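You operate a simulated robot arm through the tools that you are given. There is no shell and no other tool.

You are at the controls of a simulated robot arm. One attempt, no reset.

TASK
Put things in order on the top of the oil bench. At the end: the green scouring pad stands where the green plug gauge stood; the white short liner stands where the blue felt pad stood; the blue felt pad from the top of the oil bench is on the yellow tray; the green plug gauge stands where the white short liner stood; whatever was shut is shut again. Leave all else as you found it, and nothing knocked over.

Only the result counts: the job must be done as asked and must still hold three seconds after the hand-in. Knocking over, shifting, dropping, spilling or breaking anything else fails it.

THE ROBOT
A 6-joint arm with a two-finger gripper, fixed in place. Base frame: the origin is at the foot of the arm, x ahead of it, y to its left, z up; the work surface is at about z = 0. Lengths are in cm, angles in degrees, forces in N, time in s.
With the tool pointing down near the work surface it reaches from about 18 to 48 cm from the base axis. Its first joint turns from -66.0 to 66.0 degrees. Payload 1.76 kg.
The tool frame sits at the grasp point between the pads (the TCP): z along the fingers, y along the line on which they close. The tips reach 2.9 cm beyond it. The gripper opens to 8.2 cm. The gripper's body begins 5.8 cm behind the TCP.
Orientation is that of the tool frame in the base frame, as a unit quaternion [x, y, z, w]. With the fingers straight down and closing along the base's y, the tool's x points along the base's -x, its y along +y and its z along -z.

THE INTERFACE
- The arm moves only by the tool jog_arm. Its argument "increments" is a list of rows, each an object (a shift or turn left out is 0, a gripper value left out holds the last) with "delta_pos": the shift along the tool's x, y, z in cm, a list of three; "rotation": the turn, a rotation vector about the tool's x, y, z in degrees, a list of three; "hand": the opening in per cent of the stroke, from 0 (shut) to 100 (fully open). In form: [{"delta_pos": [tx, ty, tz], "rotation": [rx, ry, rz], "hand": hand}, ...]. A call has 1 to 20 rows; each row shifts and turns the commanded pose from where the row before left it, along the tool's axes as they then stand. A row lasts 0.2 s, in which the tool goes at most 5 cm and 8.6 degrees; a call with a longer step from one row to the next is refused whole, and so is a gripper value outside its range. A pose out of reach is approached as far as the arm can. The call stops where the force on the tool passes 40 N (or 10 N more than at its start, if that is more) or the arm is blocked; 0.2 s more then pass. The fingers move at their own pace and stop on an object; they squeeze with about 30 N. The grip force told is the motor's: it shows also when the fingers shut on nothing. Time passes only in rows, and 0.2 s behind the last, so rows that do not move let the fingers close. It gives the time, the measured TCP pose, the force on the tool (base axes), the opening and the grip force at its end, in the units of the frame above (readings bear some noise), with the torque about the TCP (base axes, N m) and any sound that the robot's microphone picked up.
- Cameras (640 x 400 px; columns grow to the right, rows downward): "scene" is fixed at [6.63, 34.06, 42.04]; the picture's right is [-0.66, -0.75, 0.00], its down [-0.44, 0.38, -0.81] and it looks along [0.61, -0.54, -0.58] (base axes); focal length 214 px, centre (320, 200). "wrist" rides on the gripper at [7.9, 0.4, -8.9] in the tool frame; the picture's right is [-0.05, 1.00, 0.00], its down [-0.71, -0.04, -0.71] and it looks along [-0.71, -0.04, 0.71] (tool axes); focal length 256 px, centre (320, 200). There is no depth. A picture from a camera that has moved, and an enlarged one, comes with that camera's place and axes in the base frame and with its lens.
- snapshot(camera): a new picture of that camera. It takes no simulated time.
- inspect(camera, box): a new picture of the part [left, top, right, bottom] of that camera's present view, enlarged. It takes no simulated time.
- sign_off(): hands the job in; it is judged then, once.

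Nothing tells you positions but the pictures and the camera data. Unless the task says otherwise, let go and move clear before handing in.

The tools are called after "Request:" by a JSON object that holds its "op" and its "data". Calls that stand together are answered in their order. jog_arm: Moves the arm, as the interface text tells. Its arguments: {"type":"object","properties":{"increments":{"type":"array","items":{"type":"object","properties":{"delta_pos":{"type":"array","items":{"type":"number"}},"rotation":{"type":"array","items":{"type":"number"}},"hand":{"type":"number"}}}}},"required":["increments"]} The other tools are called the same way: snapshot (camera) takes a picture; inspect (camera, box) takes an enlarged picture of a part of a camera's view; sign_off () hands the job in.

At the start:

```text
time: 0.0
tool_pos: [17.86, 16.47, 35.08]
orientation: [0.0, 1.0, 0.001, 0.001]
wrist_force: [-0.5, -0.1, -0.5]
moment: [0.0, 0.01, 0.0]
opening: 8.21
grasp_force: 0.1
```

scene: 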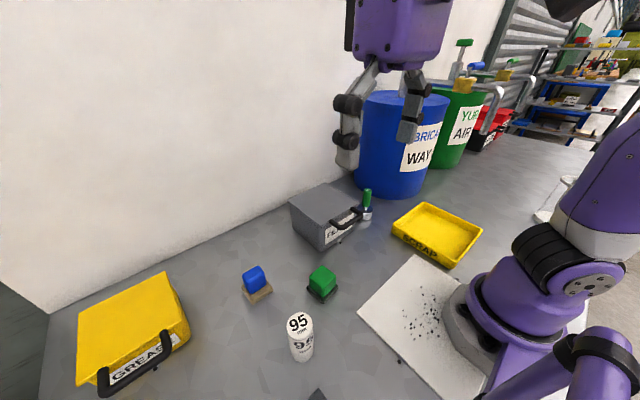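
wrist: 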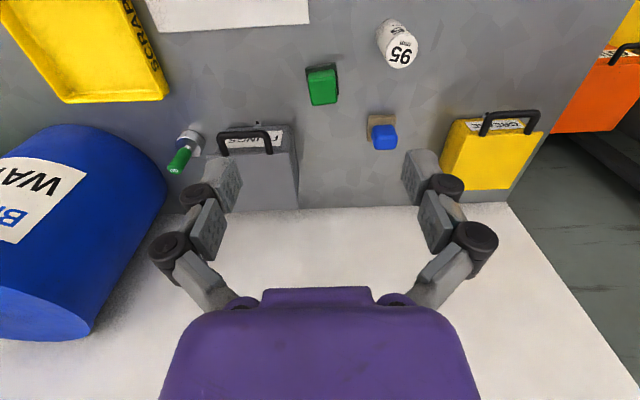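

I see the bench with a yellow and a grey drawer/box, a blue pad and a green pad on small dark/brown bases, a white cylinder marked 95, a green-handled plug gauge beside the grey box, and a yellow tray. I'll look closer before moving anything.

Request:
{"op": "inspect", "data": {"camera": "scene", "box": [220, 160, 380, 260]}}

Request:
{"op": "inspect", "data": {"camera": "scene", "box": [220, 250, 380, 350]}}

Request:
{"op": "inspect", "data": {"camera": "scene", "box": [60, 250, 220, 400]}}

Request:
{"op": "inspect", "data": {"camera": "wrist", "box": [150, 80, 320, 200]}}

Request:
{"op": "inspect", "data": {"camera": "wrist", "box": [300, 0, 460, 160]}}

Request:
{"op": "inspect", "data": {"camera": "scene", "box": [360, 180, 520, 280]}}

```text
4.00 times, centred on (300, 210) of scene
camera zoom: at [6.63, 34.06, 42.04], right [-0.66, -0.75, 0.0], down [-0.44, 0.38, -0.81], along [0.61, -0.54, -0.58], focal length 858 px, centre (400, 160)
```

zoom: 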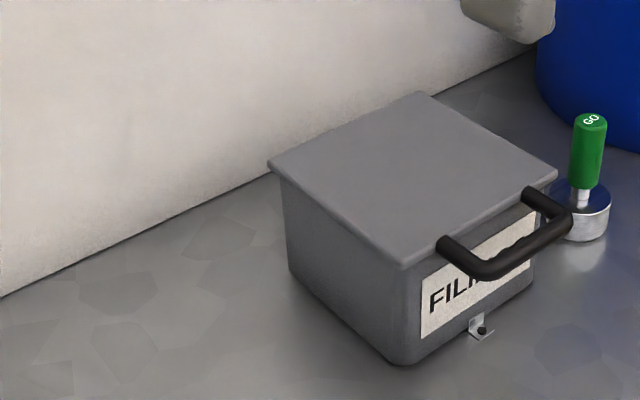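

```text
4.00 times, centred on (300, 300) of scene
camera zoom: at [6.63, 34.06, 42.04], right [-0.66, -0.75, 0.0], down [-0.44, 0.38, -0.81], along [0.61, -0.54, -0.58], focal length 858 px, centre (400, -200)
```

zoom: 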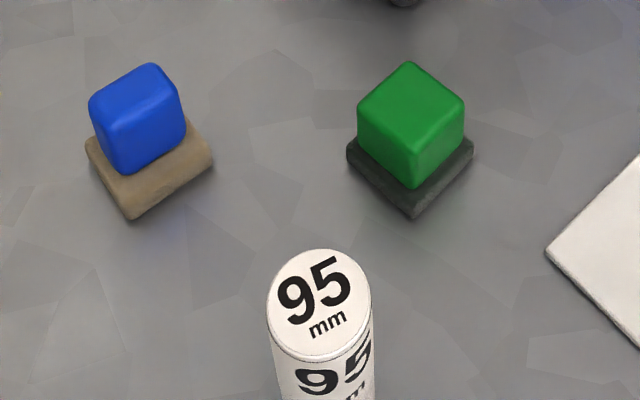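

```text
2.67 times, centred on (140, 325) of scene
camera zoom: at [6.63, 34.06, 42.04], right [-0.66, -0.75, 0.0], down [-0.44, 0.38, -0.81], along [0.61, -0.54, -0.58], focal length 572 px, centre (800, -133)
```

zoom: 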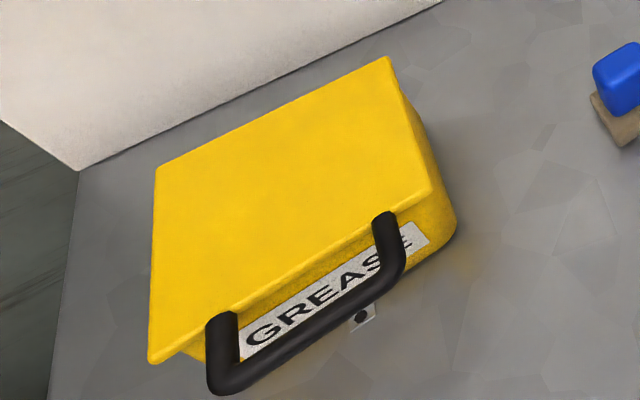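

```text
3.33 times, centred on (235, 140) of wrist
camera zoom: at [9.87, 16.98, 44.04], right [0.05, 1.0, 0.0], down [0.7, -0.04, 0.71], along [0.71, -0.04, -0.71], focal length 853 px, centre (603, 400)
```

zoom: 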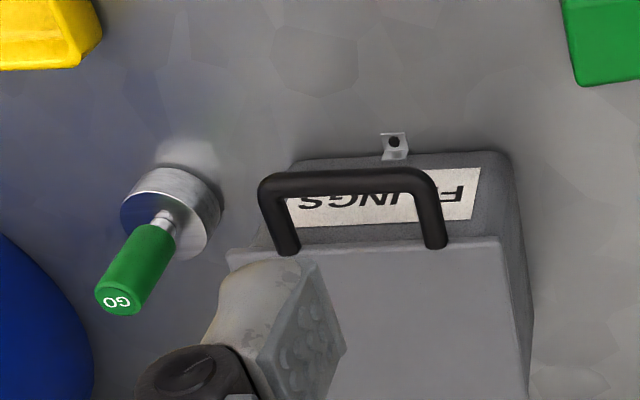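

```text
2.50 times, centred on (380, 80) of wrist
camera zoom: at [9.87, 16.98, 44.04], right [0.05, 1.0, 0.0], down [0.7, -0.04, 0.71], along [0.71, -0.04, -0.71], focal length 640 px, centre (170, 500)
```

zoom: 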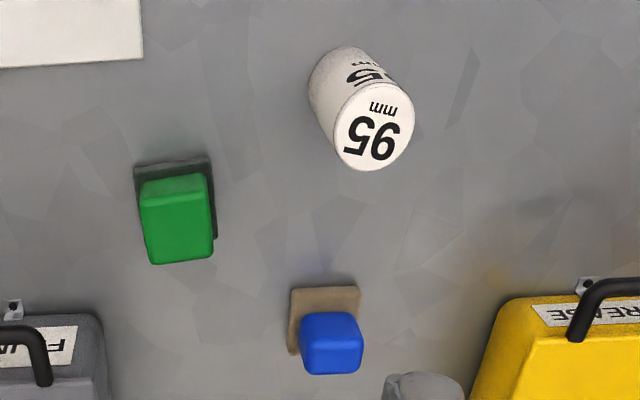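

```text
4.00 times, centred on (440, 230) of scene
camera zoom: at [6.63, 34.06, 42.04], right [-0.66, -0.75, 0.0], down [-0.44, 0.38, -0.81], along [0.61, -0.54, -0.58], focal length 858 px, centre (-160, 80)
```

zoom: 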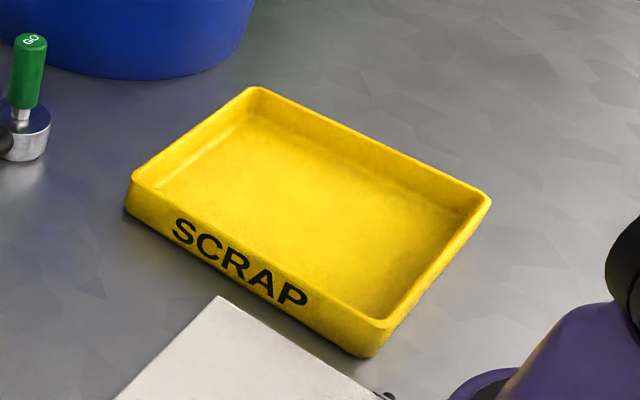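

The scene has everything on the bench top: blue pad near (34.5, 26.6), green pad near (25.6, 16.4), white 95 mm liner near (19.7, 26.3), plug gauge near (34.7, -8), tray centred near (17, -17). I'll move the wrist camera closer to the blue pad to refine this.

Request:
{"op": "jog_arm", "data": {"increments": [{"delta_pos": [-1.5, 1.2, 1.9]}, {"delta_pos": [-1.5, 1.2, 1.9]}, {"delta_pos": [-1.5, 1.2, 1.9]}, {"delta_pos": [-1.5, 1.2, 1.9]}, {"delta_pos": [-1.5, 1.2, 1.9]}, {"delta_pos": [-1.5, 1.2, 1.9]}, {"delta_pos": [-1.5, 1.2, 1.9]}, {"delta_pos": [-1.5, 1.2, 1.9]}, {"delta_pos": [0, 0, 0]}, {"delta_pos": [0, 0, 0]}]}}

Request:
{"op": "snapshot", "data": {"camera": "wrist"}}

Request:
{"op": "snapshot", "data": {"camera": "scene"}}

```text
time: 2.2
tool_pos: [30.04, 25.99, 19.9]
orientation: [0.001, 1.0, 0.001, 0.001]
wrist_force: [0.1, 0.4, -0.1]
moment: [0.01, 0.0, -0.01]
opening: 8.22
grasp_force: 0.0
```

```text
taken
camera wrist: at [22.01, 26.53, 28.86], right [0.05, 1.0, 0.0], down [0.7, -0.04, 0.71], along [0.71, -0.04, -0.71], focal length 256 px, centre (320, 200)
```

wrist: 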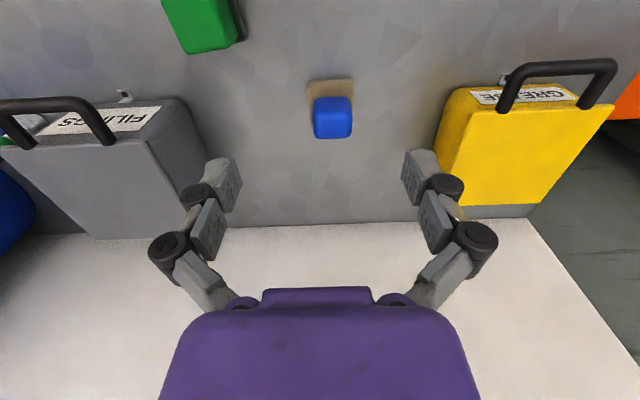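

```text
taken
```

scene: 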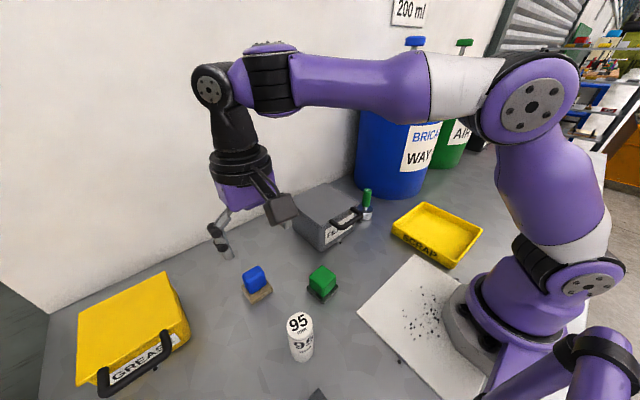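

The arm is above and short of the blue pad, and everything is undisturbed. I'll zoom in on the pad for its exact position and angle.

Request:
{"op": "inspect", "data": {"camera": "wrist", "box": [280, 60, 380, 160]}}

Request:
{"op": "inspect", "data": {"camera": "scene", "box": [230, 255, 290, 310]}}

Request:
{"op": "inspect", "data": {"camera": "scene", "box": [270, 300, 340, 380]}}

Request:
{"op": "inspect", "data": {"camera": "scene", "box": [295, 255, 355, 310]}}

```text
4.00 times, centred on (330, 110) of wrist
camera zoom: at [22.01, 26.53, 28.86], right [0.05, 1.0, 0.0], down [0.7, -0.04, 0.71], along [0.71, -0.04, -0.71], focal length 1024 px, centre (280, 560)
```

zoom: 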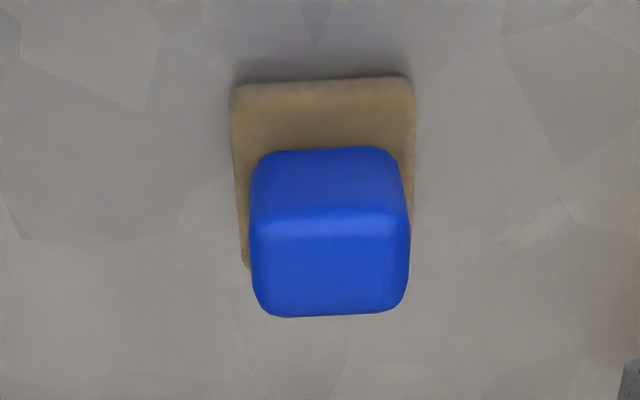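

```text
7.27 times, centred on (260, 282) of scene
camera zoom: at [6.63, 34.06, 42.04], right [-0.66, -0.75, 0.0], down [-0.44, 0.38, -0.81], along [0.61, -0.54, -0.58], focal length 1560 px, centre (756, -400)
```

zoom: 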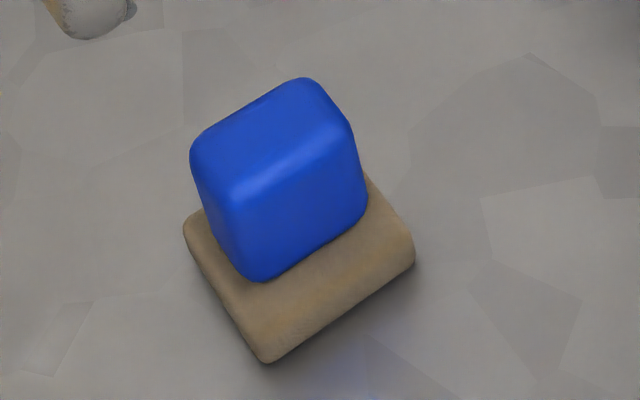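

```text
5.00 times, centred on (305, 340) of scene
camera zoom: at [6.63, 34.06, 42.04], right [-0.66, -0.75, 0.0], down [-0.44, 0.38, -0.81], along [0.61, -0.54, -0.58], focal length 1072 px, centre (395, -500)
```

zoom: 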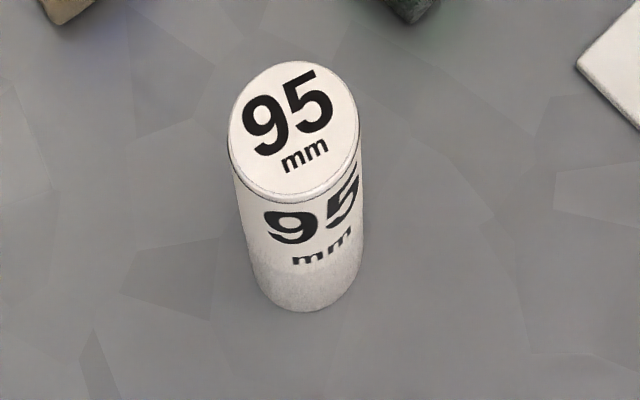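

```text
7.27 times, centred on (325, 282) of scene
camera zoom: at [6.63, 34.06, 42.04], right [-0.66, -0.75, 0.0], down [-0.44, 0.38, -0.81], along [0.61, -0.54, -0.58], focal length 1560 px, centre (284, -400)
```

zoom: 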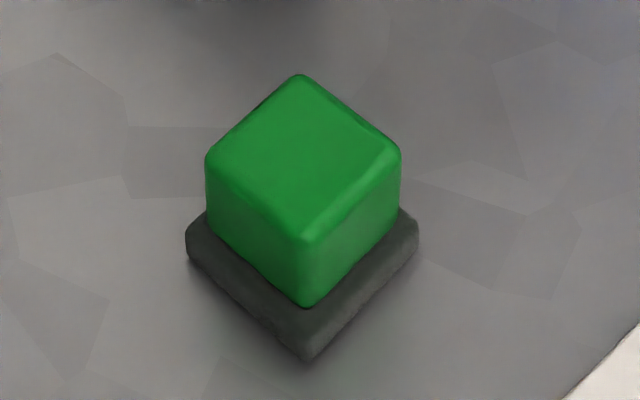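

The blue pad's base is about 5 x 4.6 cm, centred near (34.8, 26.8), with the block slightly towards the far side and edges square to the base frame. I'll move over it at a safe height and check alignment.

Request:
{"op": "jog_arm", "data": {"increments": [{"delta_pos": [-1.3, 0.2, 1.6]}, {"delta_pos": [-1.3, 0.2, 1.6]}, {"delta_pos": [-1.3, 0.2, 1.6]}, {"delta_pos": [-1.3, 0.1, 1.6]}, {"delta_pos": [0, 0, 1.5]}, {"delta_pos": [0, 0, 0]}, {"delta_pos": [0, 0, 0]}]}}

Request:
{"op": "snapshot", "data": {"camera": "wrist"}}

Request:
{"op": "snapshot", "data": {"camera": "scene"}}

```text
time: 3.8
tool_pos: [35.1, 26.74, 11.84]
orientation: [0.001, 1.0, 0.001, 0.001]
wrist_force: [0.0, -0.5, -1.3]
moment: [0.01, -0.03, 0.01]
opening: 8.19
grasp_force: 0.1
```

```text
taken
camera wrist: at [27.09, 27.28, 20.83], right [0.05, 1.0, 0.0], down [0.7, -0.04, 0.71], along [0.71, -0.04, -0.71], focal length 256 px, centre (320, 200)
```

wrist: 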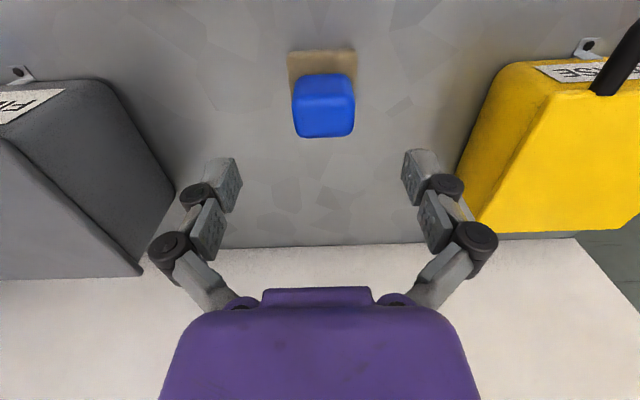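

```text
taken
```

scene: 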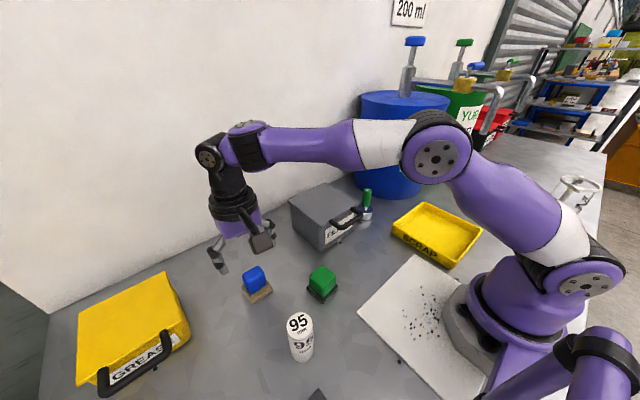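

The gripper is centred over the blue block within a couple of millimetres (block centre about (35.2, 26.9), top at about 5 cm). I'll descend with tips just above the tan base and close.

Request:
{"op": "jog_arm", "data": {"increments": [{"delta_pos": [-0.1, 0.15, 1.5]}, {"delta_pos": [0, 0, 1.5]}, {"delta_pos": [0, 0, 1.5]}, {"delta_pos": [0, 0, 1.5]}, {"delta_pos": [0, 0, 1.1]}, {"delta_pos": [0, 0, 0]}, {"delta_pos": [0, 0, 0]}]}}

Request:
{"op": "snapshot", "data": {"camera": "wrist"}}

Request:
{"op": "inspect", "data": {"camera": "scene", "box": [200, 220, 320, 310]}}

```text
time: 5.4
tool_pos: [35.31, 26.73, 4.85]
orientation: [0.001, 1.0, 0.0, 0.001]
wrist_force: [0.3, 0.2, 0.6]
moment: [0.01, -0.02, 0.02]
opening: 8.18
grasp_force: 0.0
```

```text
taken
camera wrist: at [27.24, 27.43, 13.85], right [0.05, 1.0, 0.0], down [0.7, -0.04, 0.71], along [0.71, -0.04, -0.71], focal length 256 px, centre (320, 200)
```

wrist: 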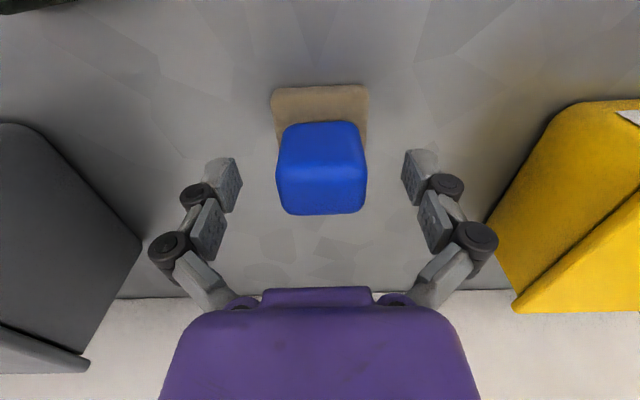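

```text
4.44 times, centred on (260, 265) of scene
camera zoom: at [6.63, 34.06, 42.04], right [-0.66, -0.75, 0.0], down [-0.44, 0.38, -0.81], along [0.61, -0.54, -0.58], focal length 953 px, centre (587, -89)
```

zoom: 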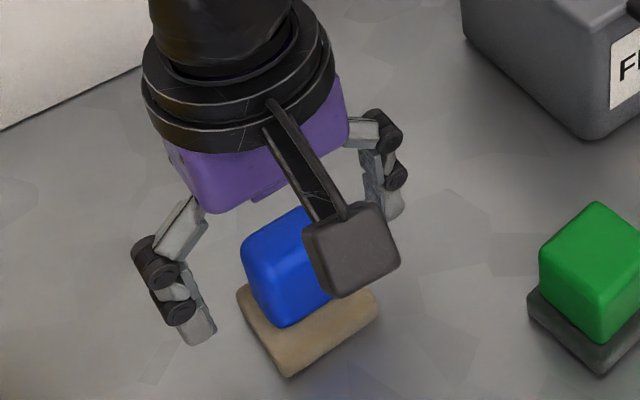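

The fingers straddle the block cleanly with tips just above the tan base. I'll lower 0.3 cm and close.

Request:
{"op": "jog_arm", "data": {"increments": [{"delta_pos": [0, 0, 0.3]}, {"hand": 0}, {"hand": 0}, {"hand": 0}, {"hand": 0}]}}

Request:
{"op": "snapshot", "data": {"camera": "wrist"}}

```text
time: 6.6
tool_pos: [35.39, 26.88, 4.69]
orientation: [0.001, 1.0, 0.002, 0.003]
wrist_force: [2.2, 1.4, 20.8]
moment: [0.01, -0.09, 0.0]
opening: 3.88
grasp_force: 30.2
```

```text
taken
camera wrist: at [27.3, 27.46, 13.63], right [0.05, 1.0, 0.0], down [0.7, -0.04, 0.71], along [0.71, -0.04, -0.7], focal length 256 px, centre (320, 200)
```

wrist: 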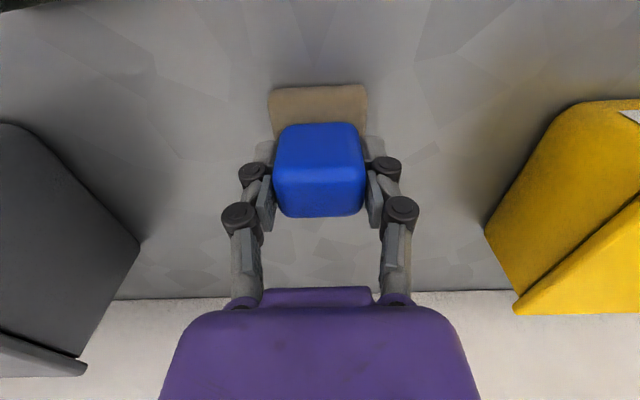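

The block is gripped (opening 3.9 cm, 30 N). I'll lift it straight up and check it is held.

Request:
{"op": "jog_arm", "data": {"increments": [{"delta_pos": [0, 0, -0.5]}, {"delta_pos": [0, 0, -1]}, {"delta_pos": [0, 0, -2]}, {"delta_pos": [0, 0, -2.5]}, {"delta_pos": [0, 0, -2.5]}, {"delta_pos": [0, 0, -2.5]}, {"delta_pos": [0, 0, -2.5]}, {"delta_pos": [0, 0, -1.5]}, {"delta_pos": [0, 0, 0]}]}}

Request:
{"op": "snapshot", "data": {"camera": "wrist"}}

Request:
{"op": "snapshot", "data": {"camera": "scene"}}

```text
time: 8.6
tool_pos: [35.27, 26.86, 19.58]
orientation: [0.001, 1.0, 0.001, 0.001]
wrist_force: [0.1, 0.7, -1.1]
moment: [-0.01, 0.01, 0.03]
opening: 3.91
grasp_force: 30.3
```

```text
taken
camera wrist: at [27.23, 27.41, 28.69], right [0.05, 1.0, 0.0], down [0.7, -0.04, 0.71], along [0.71, -0.04, -0.71], focal length 256 px, centre (320, 200)
```

wrist: 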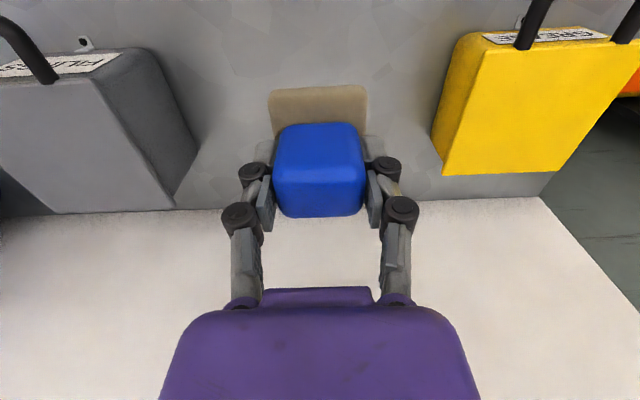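

```text
taken
```

scene: 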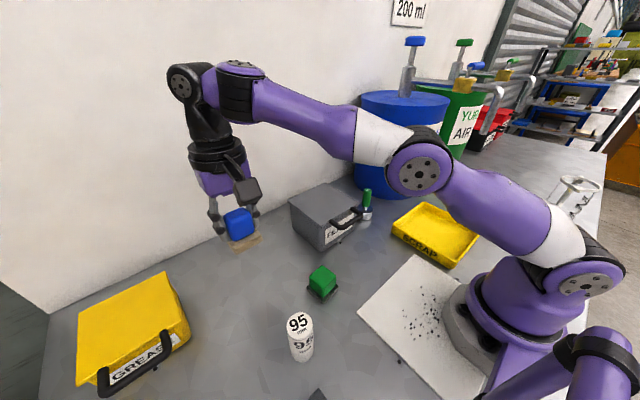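

The pad is firmly held, with its tan base coming along. I'll carry it at this height over towards the tray and look down before lowering.

Request:
{"op": "jog_arm", "data": {"increments": [{"delta_pos": [0.5, -1.3, 0]}, {"delta_pos": [1.0, -2.7, 0]}, {"delta_pos": [1.0, -2.7, 0]}, {"delta_pos": [1.0, -2.7, 0]}, {"delta_pos": [1.0, -2.7, 0]}, {"delta_pos": [1.0, -2.7, 0]}, {"delta_pos": [1.0, -2.7, 0]}, {"delta_pos": [1.0, -2.7, 0]}, {"delta_pos": [1.0, -2.7, 0]}, {"delta_pos": [1.0, -2.7, 0]}, {"delta_pos": [1.0, -2.7, 0]}, {"delta_pos": [1.0, -2.7, 0]}, {"delta_pos": [1.0, -2.7, 0]}, {"delta_pos": [1.0, -2.7, 0]}, {"delta_pos": [1.0, -2.7, 0]}, {"delta_pos": [0.5, -1.3, 0]}, {"delta_pos": [0, 0, 0]}, {"delta_pos": [0, 0, 0]}]}}

Request:
{"op": "snapshot", "data": {"camera": "wrist"}}

Request:
{"op": "snapshot", "data": {"camera": "scene"}}

```text
time: 12.4
tool_pos: [20.17, -13.61, 19.38]
orientation: [0.0, 1.0, 0.0, 0.001]
wrist_force: [0.1, 0.1, -0.5]
moment: [-0.02, -0.01, 0.0]
opening: 3.91
grasp_force: 30.3
```

```text
taken
camera wrist: at [12.11, -13.03, 28.41], right [0.05, 1.0, 0.0], down [0.7, -0.04, 0.71], along [0.71, -0.04, -0.71], focal length 256 px, centre (320, 200)
```

wrist: 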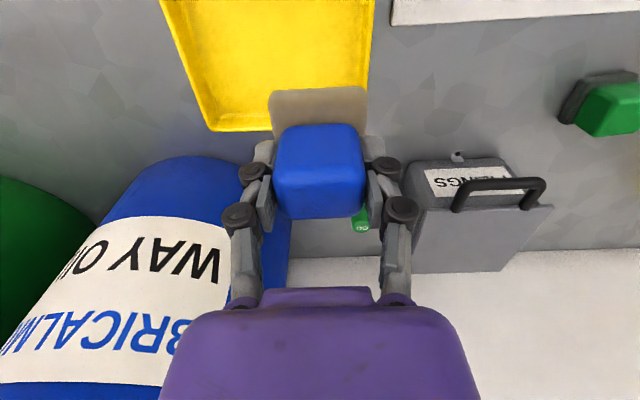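

```text
taken
```

scene: 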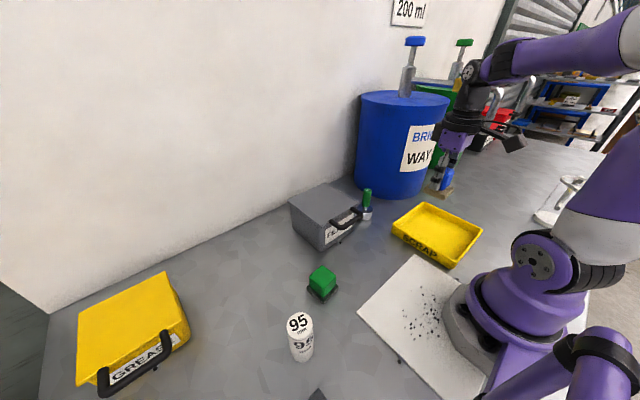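

The tray is right below to the near-left; I take its inside to span roughly x 10–26, y -25 to -8.5. I'll shift to its middle and lower to just above the floor.

Request:
{"op": "jog_arm", "data": {"increments": [{"delta_pos": [0.7, -1.7, 0]}, {"delta_pos": [0.7, -1.7, 0]}, {"delta_pos": [0, 0, 2]}, {"delta_pos": [0, 0, 2.5]}, {"delta_pos": [0, 0, 2.5]}, {"delta_pos": [0, 0, 2.5]}, {"delta_pos": [0, 0, 2]}, {"delta_pos": [0, 0, 1]}, {"delta_pos": [0, 0, 0]}]}}

Request:
{"op": "snapshot", "data": {"camera": "wrist"}}

Request:
{"op": "inspect", "data": {"camera": "scene", "box": [360, 160, 520, 280]}}

```text
time: 14.4
tool_pos: [19.09, -16.9, 6.86]
orientation: [0.001, 1.0, 0.001, 0.001]
wrist_force: [0.0, 0.4, -0.6]
moment: [-0.01, -0.01, 0.0]
opening: 3.91
grasp_force: 30.1
```

```text
taken
camera wrist: at [11.0, -16.37, 15.87], right [0.05, 1.0, 0.0], down [0.7, -0.04, 0.71], along [0.71, -0.04, -0.71], focal length 256 px, centre (320, 200)
```

wrist: 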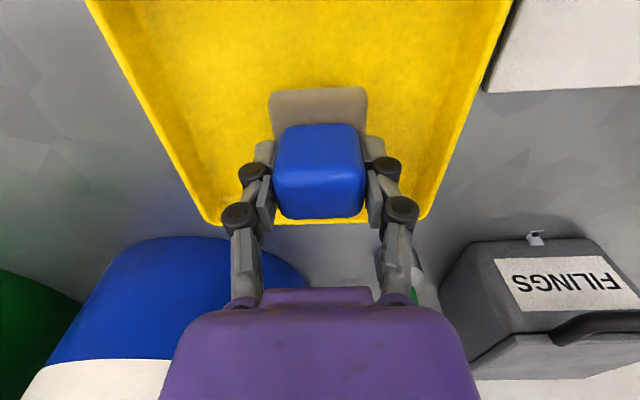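

```text
3.33 times, centred on (440, 220) of scene
camera zoom: at [6.63, 34.06, 42.04], right [-0.66, -0.75, 0.0], down [-0.44, 0.38, -0.81], along [0.61, -0.54, -0.58], focal length 715 px, centre (-80, 133)
```

zoom: 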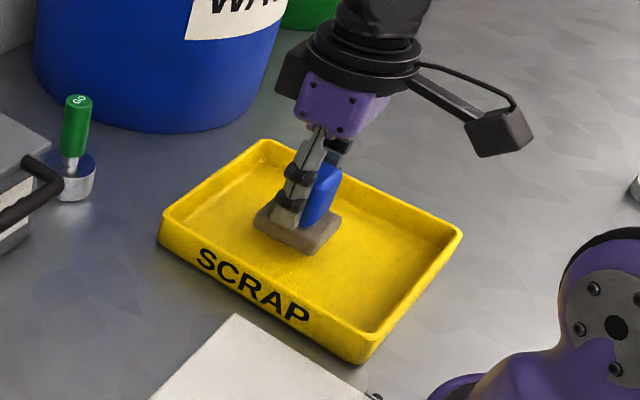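

The pad hangs level over the middle of the tray. Lowering gently until it touches.

Request:
{"op": "jog_arm", "data": {"increments": [{"delta_pos": [0, 0, 0.4]}, {"delta_pos": [0, 0, 0.4]}, {"delta_pos": [0, 0, 0.3]}, {"delta_pos": [0, 0, 0]}]}}

Request:
{"op": "inspect", "data": {"camera": "scene", "box": [400, 190, 480, 250]}}

```text
time: 15.4
tool_pos: [18.81, -16.84, 5.86]
orientation: [0.0, 1.0, 0.002, 0.002]
wrist_force: [-0.2, 0.1, -1.6]
moment: [-0.01, -0.03, 0.01]
opening: 3.91
grasp_force: 30.1
```

```text
6.67 times, centred on (440, 220) of scene
camera zoom: at [6.63, 34.06, 42.04], right [-0.66, -0.75, 0.0], down [-0.44, 0.38, -0.81], along [0.61, -0.54, -0.58], focal length 1430 px, centre (-480, 67)
```

zoom: 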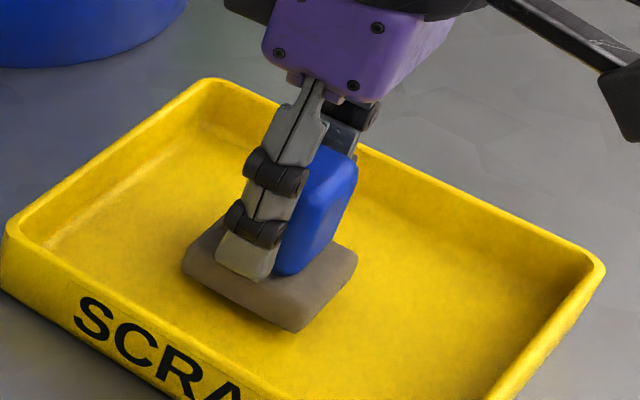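

Request:
{"op": "jog_arm", "data": {"increments": [{"delta_pos": [0, 0, 0.25]}, {"delta_pos": [0, 0, 0.2]}, {"delta_pos": [0, 0, 0]}]}}

```text
time: 16.2
tool_pos: [18.82, -16.81, 5.42]
orientation: [0.001, 1.0, 0.002, 0.0]
wrist_force: [0.2, 0.9, -0.8]
moment: [-0.02, 0.01, 0.01]
opening: 3.92
grasp_force: 30.2
```

No contact yet at TCP z 5.4; continuing down in small steps until the force rises.

Request:
{"op": "jog_arm", "data": {"increments": [{"delta_pos": [0, 0, 0.2]}, {"delta_pos": [0, 0, 0.1]}, {"delta_pos": [0, 0, 0]}]}}

```text
time: 17.0
tool_pos: [18.91, -16.96, 5.13]
orientation: [0.001, 1.0, -0.001, 0.001]
wrist_force: [-6.7, 3.0, 25.1]
moment: [0.08, 0.17, 0.0]
opening: 3.93
grasp_force: 29.5
```

Contact: the pad is on the tray floor. I'll ease the pressure, open, and rise straight up.

Request:
{"op": "jog_arm", "data": {"increments": [{"delta_pos": [0, 0, -0.1]}, {"hand": 100}, {"hand": 100}, {"hand": 100}, {"delta_pos": [0, 0, -1]}, {"delta_pos": [0, 0, -2]}, {"delta_pos": [0, 0, -3]}, {"delta_pos": [0, 0, -3]}, {"delta_pos": [0, 0, -3]}, {"delta_pos": [0, 0, -2]}, {"delta_pos": [0, 0, 0]}]}}

Request:
{"op": "inspect", "data": {"camera": "scene", "box": [360, 160, 520, 280]}}

Request:
{"op": "snapshot", "data": {"camera": "wrist"}}

```text
time: 19.4
tool_pos: [18.72, -17.2, 19.46]
orientation: [0.001, 1.0, 0.001, 0.001]
wrist_force: [0.6, -0.9, 0.9]
moment: [0.01, -0.01, -0.05]
opening: 8.2
grasp_force: 0.1
```

```text
3.33 times, centred on (440, 220) of scene
camera zoom: at [6.63, 34.06, 42.04], right [-0.66, -0.75, 0.0], down [-0.44, 0.38, -0.81], along [0.61, -0.54, -0.58], focal length 715 px, centre (-80, 133)
```

zoom: 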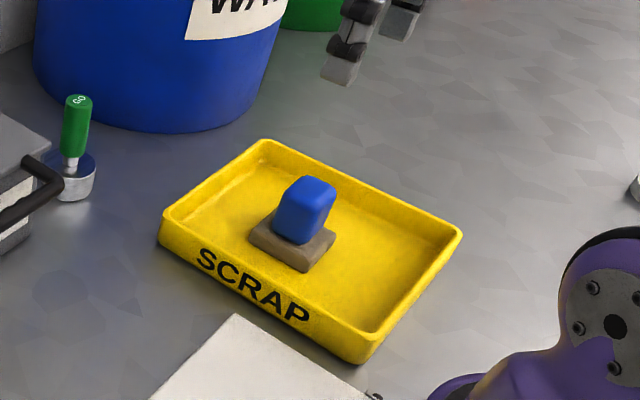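

```text
taken
camera wrist: at [10.71, -16.48, 28.46], right [0.05, 1.0, 0.0], down [0.7, -0.04, 0.71], along [0.71, -0.04, -0.71], focal length 256 px, centre (320, 200)
```

wrist: 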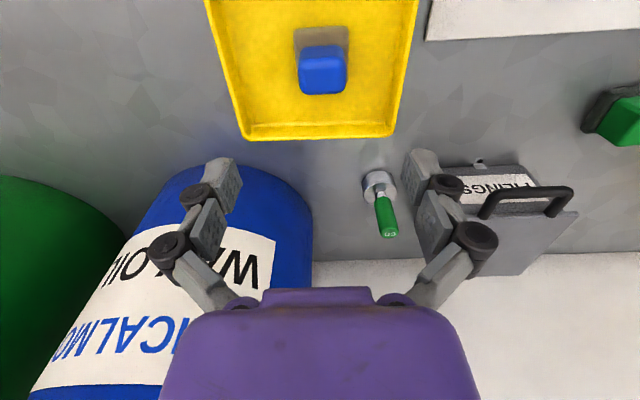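

The blue pad sits upright on the tray. This view also shows the plug gauge well, so I'll measure it before going for the liner.

Request:
{"op": "inspect", "data": {"camera": "wrist", "box": [340, 150, 440, 250]}}

Request:
{"op": "inspect", "data": {"camera": "scene", "box": [340, 180, 400, 230]}}

```text
4.00 times, centred on (390, 200) of wrist
camera zoom: at [10.71, -16.48, 28.46], right [0.05, 1.0, 0.0], down [0.7, -0.04, 0.71], along [0.71, -0.04, -0.71], focal length 1024 px, centre (40, 200)
```

zoom: 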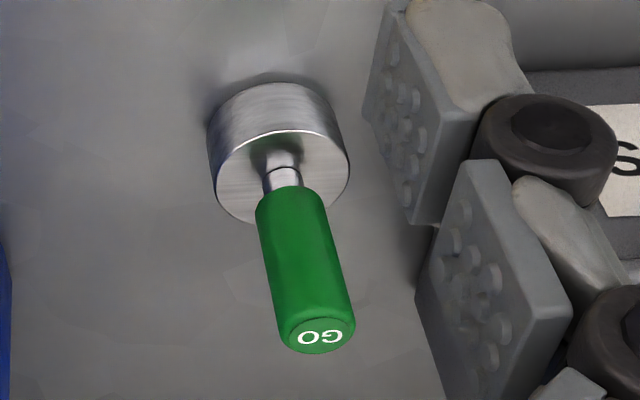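

```text
8.00 times, centred on (370, 205) of scene
camera zoom: at [6.63, 34.06, 42.04], right [-0.66, -0.75, 0.0], down [-0.44, 0.38, -0.81], along [0.61, -0.54, -0.58], focal length 1716 px, centre (-80, 160)
```

zoom: 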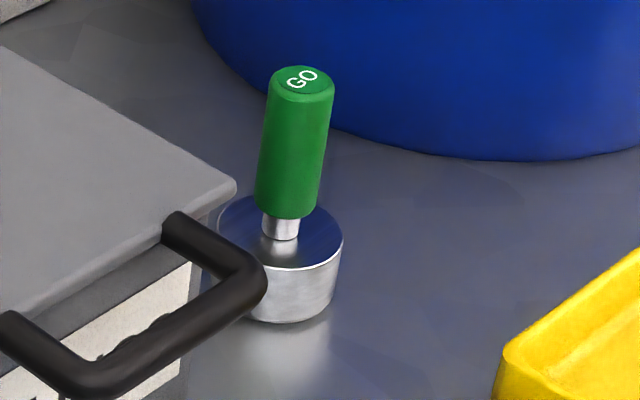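

The gauge axis is at about (35.5, -9.35): a disc 4.7 cm wide, with a green handle 2.3 cm wide topping out near 9.5 cm. Next I'll swing over, arcing outwards, to the white liner.

Request:
{"op": "jog_arm", "data": {"increments": [{"delta_pos": [-0.6, 1.3, 0]}, {"delta_pos": [-1.05, 2.6, 0]}, {"delta_pos": [-1.05, 2.6, 0]}, {"delta_pos": [-1.05, 2.6, 0]}, {"delta_pos": [-1.05, 2.6, 0]}, {"delta_pos": [-1.05, 2.6, 0]}, {"delta_pos": [-1.05, 2.6, 0]}, {"delta_pos": [-0.6, 2.6, 0]}, {"delta_pos": [0, 2.6, 0]}, {"delta_pos": [0.6, 2.6, 0]}, {"delta_pos": [1.0, 2.6, 0]}, {"delta_pos": [1.0, 2.6, 0]}, {"delta_pos": [1.0, 2.6, 0]}, {"delta_pos": [1.0, 2.6, 0]}, {"delta_pos": [1.0, 2.6, 0]}, {"delta_pos": [1.0, 2.6, 0]}, {"delta_pos": [0.9, 2.6, 0]}, {"delta_pos": [0.2, 0.5, 0]}, {"delta_pos": [0, 0, 0]}]}}

Request:
{"op": "snapshot", "data": {"camera": "wrist"}}

Request:
{"op": "snapshot", "data": {"camera": "scene"}}

```text
time: 23.4
tool_pos: [18.83, 26.48, 19.36]
orientation: [0.001, 1.0, 0.0, 0.001]
wrist_force: [0.2, 0.6, -0.4]
moment: [-0.04, -0.02, 0.0]
opening: 8.2
grasp_force: 0.1
```

```text
taken
camera wrist: at [10.71, 27.06, 28.21], right [0.05, 1.0, 0.0], down [0.7, -0.04, 0.71], along [0.71, -0.04, -0.71], focal length 256 px, centre (320, 200)
```

wrist: 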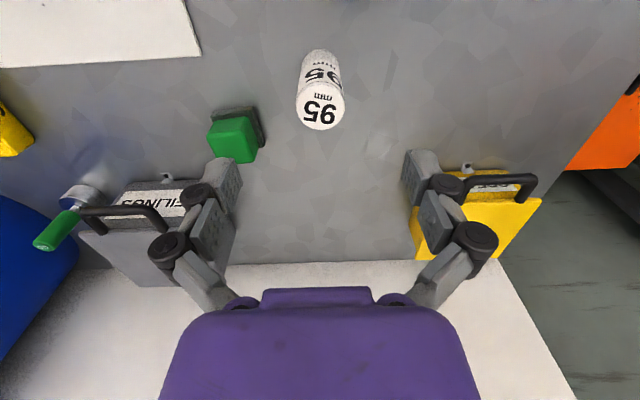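

```text
taken
```

scene: 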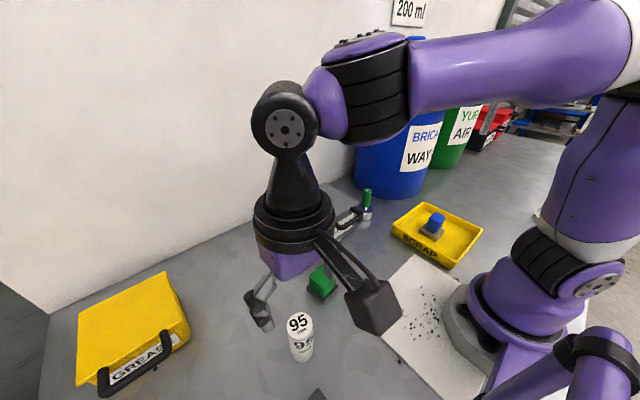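

Request:
{"op": "inspect", "data": {"camera": "wrist", "box": [270, 40, 370, 140]}}

Request:
{"op": "inspect", "data": {"camera": "wrist", "box": [190, 90, 290, 190]}}

```text
4.00 times, centred on (320, 90) of wrist
camera zoom: at [10.71, 27.06, 28.21], right [0.05, 1.0, 0.0], down [0.7, -0.04, 0.71], along [0.71, -0.04, -0.71], focal length 1024 px, centre (320, 640)
```

zoom: 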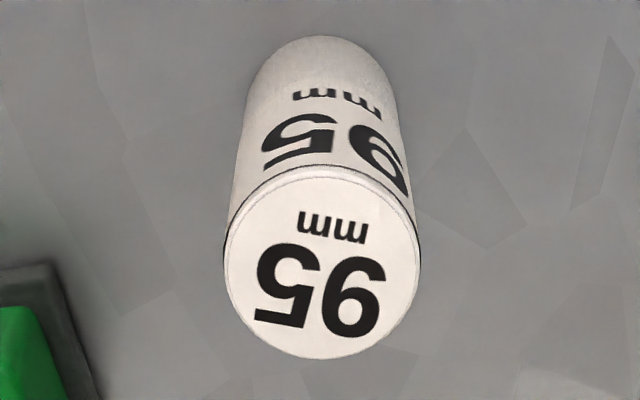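

```text
4.00 times, centred on (240, 140) of wrist
camera zoom: at [10.71, 27.06, 28.21], right [0.05, 1.0, 0.0], down [0.7, -0.04, 0.71], along [0.71, -0.04, -0.71], focal length 1024 px, centre (640, 440)
```

zoom: 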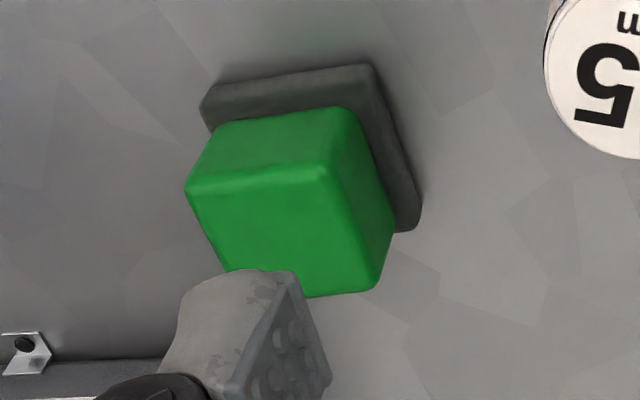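

The liner centre is at about (19.65, 26.6), 3.8 cm across and about 9.3 cm tall. I'll line up over it and descend around it.

Request:
{"op": "jog_arm", "data": {"increments": [{"delta_pos": [-0.9, 0.08, 0]}, {"delta_pos": [0, 0, 2]}, {"delta_pos": [0, 0, 2]}, {"delta_pos": [0, 0, 1.5]}, {"delta_pos": [0, 0, 0]}, {"delta_pos": [0, 0, 0]}]}}

Request:
{"op": "snapshot", "data": {"camera": "wrist"}}

Request:
{"op": "snapshot", "data": {"camera": "scene"}}

```text
time: 24.8
tool_pos: [19.76, 26.5, 13.71]
orientation: [0.0, 1.0, 0.001, 0.0]
wrist_force: [-0.9, 0.1, 0.1]
moment: [0.02, 0.01, 0.0]
opening: 8.17
grasp_force: 0.1
```

```text
taken
camera wrist: at [11.62, 27.09, 22.65], right [0.05, 1.0, 0.0], down [0.7, -0.04, 0.71], along [0.71, -0.04, -0.71], focal length 256 px, centre (320, 200)
```

wrist: 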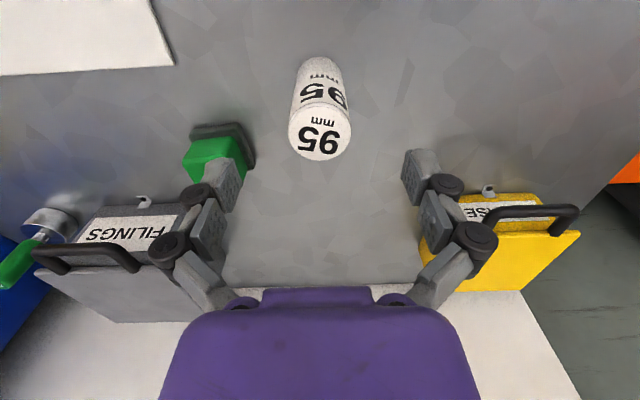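

```text
taken
```

scene: 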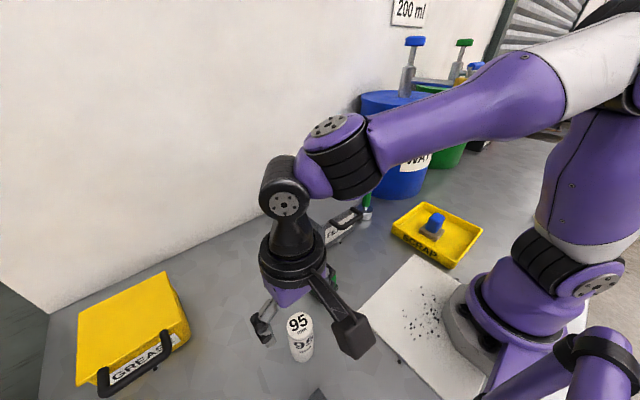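

Aligned over the liner. Descending to grip it around mid-height.

Request:
{"op": "jog_arm", "data": {"increments": [{"delta_pos": [0, 0.05, 1.5]}, {"delta_pos": [0, 0, 1.5]}, {"delta_pos": [0, 0, 1.5]}, {"delta_pos": [0, 0, 1.5]}, {"delta_pos": [0, 0, 1.5]}, {"delta_pos": [0, 0, 0]}, {"delta_pos": [0, 0, 0]}]}}

Request:
{"op": "snapshot", "data": {"camera": "wrist"}}

```text
time: 26.4
tool_pos: [19.54, 26.65, 6.03]
orientation: [0.0, 1.0, 0.0, 0.001]
wrist_force: [0.3, -0.6, 0.1]
moment: [-0.01, -0.01, 0.01]
opening: 8.21
grasp_force: 0.1
```

```text
taken
camera wrist: at [11.65, 27.17, 15.07], right [0.05, 1.0, 0.0], down [0.7, -0.04, 0.71], along [0.71, -0.04, -0.71], focal length 256 px, centre (320, 200)
```

wrist: 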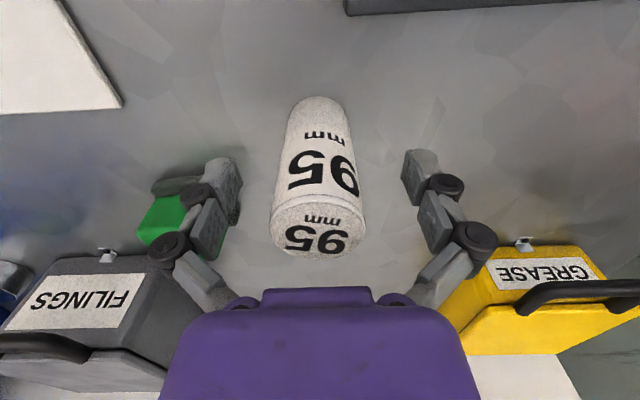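

The liner is centred between the fingers. Closing.

Request:
{"op": "jog_arm", "data": {"increments": [{"hand": 0}, {"hand": 0}, {"hand": 0}, {"hand": 0}]}}

Request:
{"op": "snapshot", "data": {"camera": "wrist"}}

Request:
{"op": "snapshot", "data": {"camera": "scene"}}

```text
time: 27.4
tool_pos: [19.73, 26.62, 6.2]
orientation: [0.001, 1.0, 0.002, 0.002]
wrist_force: [0.7, -4.9, 20.7]
moment: [-0.14, -0.1, -0.02]
opening: 3.72
grasp_force: 29.4
```

```text
taken
camera wrist: at [11.67, 27.19, 15.12], right [0.05, 1.0, 0.0], down [0.7, -0.04, 0.71], along [0.71, -0.04, -0.7], focal length 256 px, centre (320, 200)
```

wrist: 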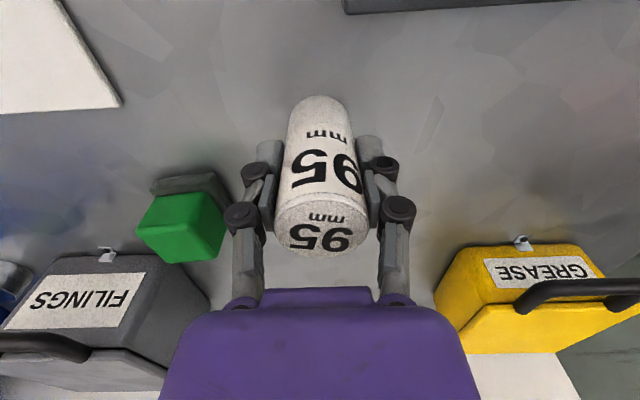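

```text
taken
```

scene: 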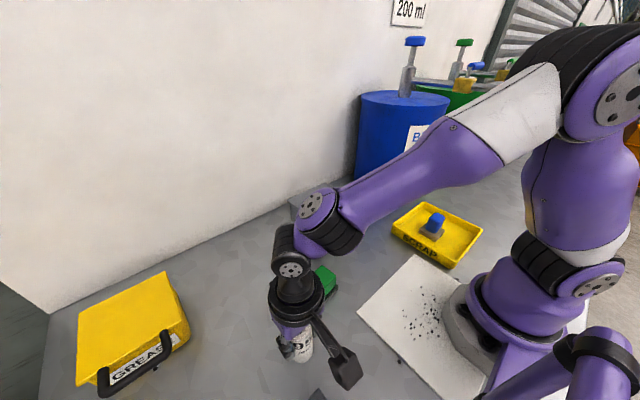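

The liner is gripped (3.7 cm). I'll lift, carry it straight outwards in x to the blue pad's old spot, and lower partway.

Request:
{"op": "jog_arm", "data": {"increments": [{"delta_pos": [0, 0, -0.5]}, {"delta_pos": [0, 0, -1]}, {"delta_pos": [0, 0, -2]}, {"delta_pos": [0, 0, -2]}, {"delta_pos": [0, 0, -1.5]}, {"delta_pos": [-1.0, 0, -0.5]}, {"delta_pos": [-2, 0.05, 0]}, {"delta_pos": [-2, 0.05, 0]}, {"delta_pos": [-2, 0.05, 0]}, {"delta_pos": [-2, 0.05, 0]}, {"delta_pos": [-2, 0, 0]}, {"delta_pos": [-2, 0, 0]}, {"delta_pos": [-1.4, 0, 0]}, {"delta_pos": [-0.8, 0, 0]}, {"delta_pos": [0, 0, 0]}, {"delta_pos": [0, 0, 0]}]}}

Request:
{"op": "snapshot", "data": {"camera": "wrist"}}

Request:
{"op": "snapshot", "data": {"camera": "scene"}}

```text
time: 30.8
tool_pos: [34.84, 26.88, 13.77]
orientation: [0.001, 1.0, 0.001, 0.001]
wrist_force: [-0.3, -0.4, 0.4]
moment: [0.0, -0.01, 0.01]
opening: 3.69
grasp_force: 30.0
```

```text
taken
camera wrist: at [26.84, 27.44, 22.77], right [0.05, 1.0, 0.0], down [0.7, -0.04, 0.71], along [0.71, -0.04, -0.71], focal length 256 px, centre (320, 200)
```

wrist: 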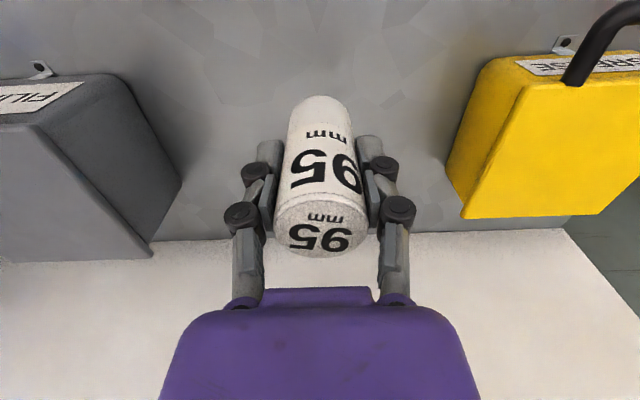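

```text
taken
```

scene: 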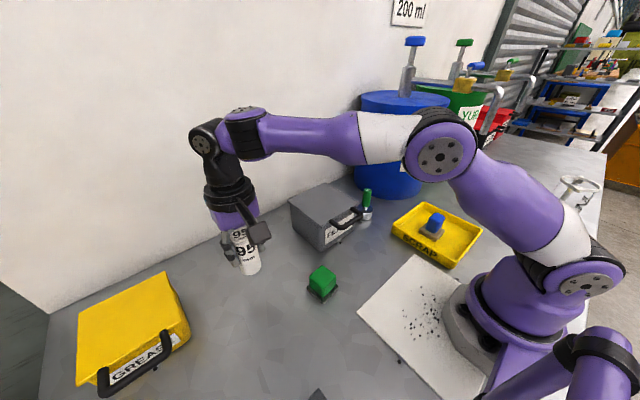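

The liner is hanging above the blue pad's old spot. Lowering most of the way, then slowly to contact.

Request:
{"op": "jog_arm", "data": {"increments": [{"delta_pos": [0, 0, 1.5]}, {"delta_pos": [0, 0, 2]}, {"delta_pos": [0, 0, 1.7]}, {"delta_pos": [0, 0, 1]}, {"delta_pos": [0, 0, 0.5]}, {"delta_pos": [0, 0, 0.3]}, {"delta_pos": [0, 0, 0]}]}}

Request:
{"op": "jog_arm", "data": {"increments": [{"delta_pos": [0, 0, 0.2]}, {"delta_pos": [0, 0, 0.1]}, {"delta_pos": [0, 0, 0]}]}}

```text
time: 32.4
tool_pos: [34.76, 26.81, 6.86]
orientation: [0.0, 1.0, 0.001, 0.001]
wrist_force: [-0.6, 0.1, -0.3]
moment: [-0.03, -0.02, -0.02]
opening: 3.69
grasp_force: 29.5
```

```text
time: 33.2
tool_pos: [34.77, 26.77, 6.57]
orientation: [0.0, 1.0, 0.001, 0.0]
wrist_force: [0.0, -0.4, 0.7]
moment: [0.01, -0.02, -0.01]
opening: 3.71
grasp_force: 30.1
```

Request:
{"op": "jog_arm", "data": {"increments": [{"delta_pos": [0, 0, 0.15]}, {"delta_pos": [0, 0, 0.1]}, {"delta_pos": [0, 0, 0]}]}}

Request:
{"op": "snapshot", "data": {"camera": "wrist"}}

```text
time: 34.0
tool_pos: [34.78, 26.8, 6.4]
orientation: [0.001, 1.0, 0.002, 0.001]
wrist_force: [0.8, 0.4, 0.3]
moment: [0.03, -0.03, -0.02]
opening: 3.7
grasp_force: 29.9
```

```text
taken
camera wrist: at [26.75, 27.41, 15.32], right [0.05, 1.0, 0.0], down [0.7, -0.04, 0.71], along [0.71, -0.04, -0.71], focal length 256 px, centre (320, 200)
```

wrist: 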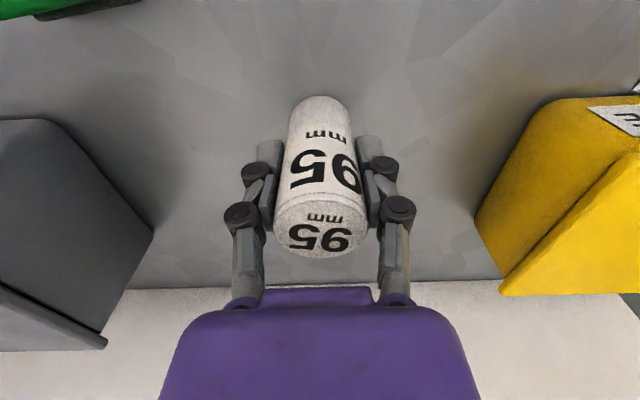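

Still free, about 2 mm to go. Easing down further.

Request:
{"op": "jog_arm", "data": {"increments": [{"delta_pos": [-0.1, 0, 0.1]}, {"delta_pos": [0, 0, 0.08]}, {"delta_pos": [0, 0, 0]}]}}

```text
time: 34.8
tool_pos: [35.0, 26.74, 6.17]
orientation: [0.001, 1.0, 0.0, 0.001]
wrist_force: [-0.4, 0.2, 0.2]
moment: [0.03, -0.01, 0.02]
opening: 3.69
grasp_force: 30.2
```

Request:
{"op": "jog_arm", "data": {"increments": [{"delta_pos": [0, 0, 0.08]}, {"delta_pos": [0, 0, 0.05]}, {"delta_pos": [0, 0, 0]}]}}

```text
time: 35.6
tool_pos: [34.91, 26.9, 6.16]
orientation: [0.0, 1.0, 0.001, 0.003]
wrist_force: [-0.8, -3.3, 12.8]
moment: [-0.18, -0.02, -0.04]
opening: 3.69
grasp_force: 30.2
```

The liner is standing on the bench (13 N contact). Releasing and rising straight up.

Request:
{"op": "jog_arm", "data": {"increments": [{"hand": 60}, {"hand": 100}, {"hand": 100}, {"hand": 100}, {"delta_pos": [0, 0, -0.5]}, {"delta_pos": [0, 0, -1.5]}, {"delta_pos": [0, 0, -2.5]}, {"delta_pos": [0, 0, -3]}, {"delta_pos": [0, 0, -3]}, {"delta_pos": [0, 0, -2]}, {"delta_pos": [0, 0, -1]}, {"delta_pos": [0, 0, 0]}]}}

Request:
{"op": "snapshot", "data": {"camera": "wrist"}}

Request:
{"op": "snapshot", "data": {"camera": "scene"}}

```text
time: 38.2
tool_pos: [34.69, 26.92, 19.44]
orientation: [0.002, 1.0, 0.001, 0.0]
wrist_force: [-0.2, -0.3, -0.5]
moment: [-0.01, -0.02, -0.04]
opening: 8.19
grasp_force: 0.1
```

```text
taken
camera wrist: at [26.72, 27.48, 28.44], right [0.05, 1.0, 0.0], down [0.7, -0.04, 0.71], along [0.71, -0.04, -0.71], focal length 256 px, centre (320, 200)
```

wrist: 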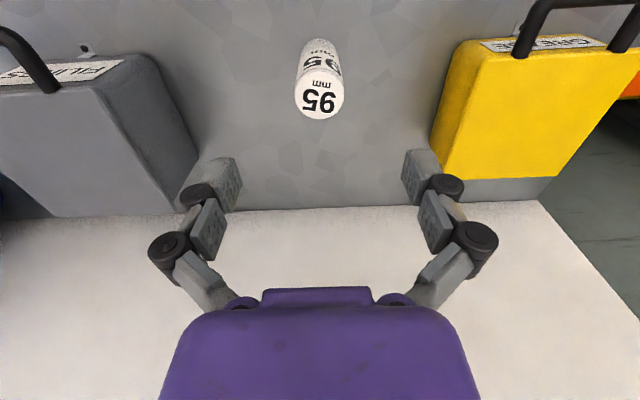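

```text
taken
```

scene: 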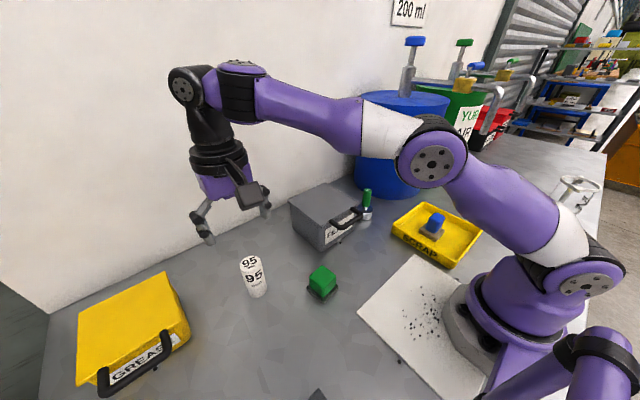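

The liner stands upright on the blue pad's old spot (about (34.8, 27)). Now I'll go over to the plug gauge at height, with the gripper half open because the filings bin is close beside it.

Request:
{"op": "jog_arm", "data": {"increments": [{"delta_pos": [0, -1.3, 0]}, {"delta_pos": [0, -2.6, 0]}, {"delta_pos": [0, -2.6, 0]}, {"delta_pos": [0, -2.6, 0]}, {"delta_pos": [0, -2.6, 0]}, {"delta_pos": [0, -2.6, 0]}, {"delta_pos": [0, -2.6, 0]}, {"delta_pos": [0, -2.6, 0]}, {"delta_pos": [0, -2.6, 0]}, {"delta_pos": [0, -2.6, 0]}, {"delta_pos": [0, -2.6, 0]}, {"delta_pos": [0, -2.6, 0]}, {"delta_pos": [0, -2.6, 0]}, {"delta_pos": [-0.4, -2.6, 0], "hand": 55}, {"delta_pos": [-0.3, -1.2, 0]}, {"delta_pos": [0, 0, 0]}, {"delta_pos": [0, 0, 0]}]}}

Request:
{"op": "snapshot", "data": {"camera": "wrist"}}

Request:
{"op": "snapshot", "data": {"camera": "scene"}}

```text
time: 41.8
tool_pos: [35.49, -9.63, 19.44]
orientation: [0.0, 1.0, 0.001, 0.001]
wrist_force: [-0.3, 0.0, 0.5]
moment: [0.01, 0.01, 0.0]
opening: 4.53
grasp_force: 0.0
```

```text
taken
camera wrist: at [27.4, -9.02, 28.44], right [0.05, 1.0, 0.0], down [0.7, -0.04, 0.71], along [0.71, -0.04, -0.71], focal length 256 px, centre (320, 200)
```

wrist: 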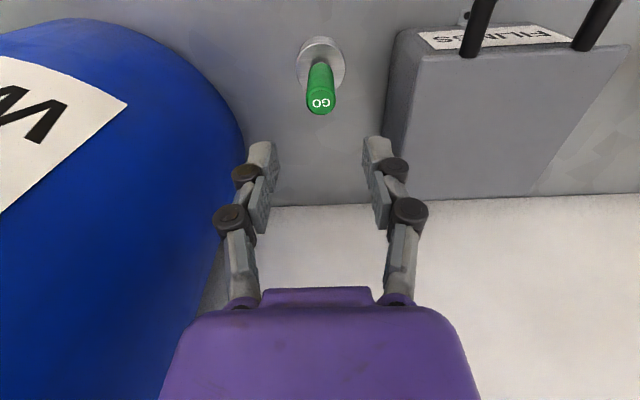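

```text
taken
```

scene: 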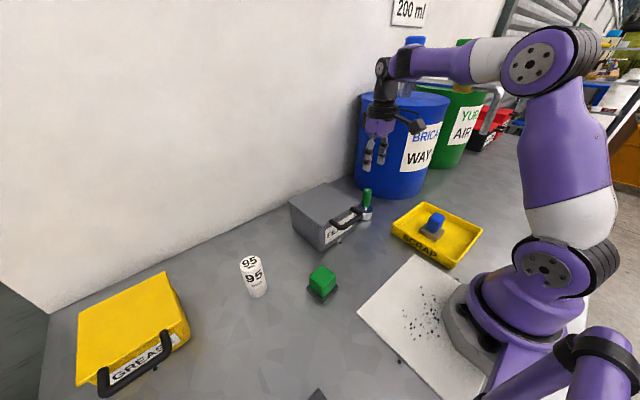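

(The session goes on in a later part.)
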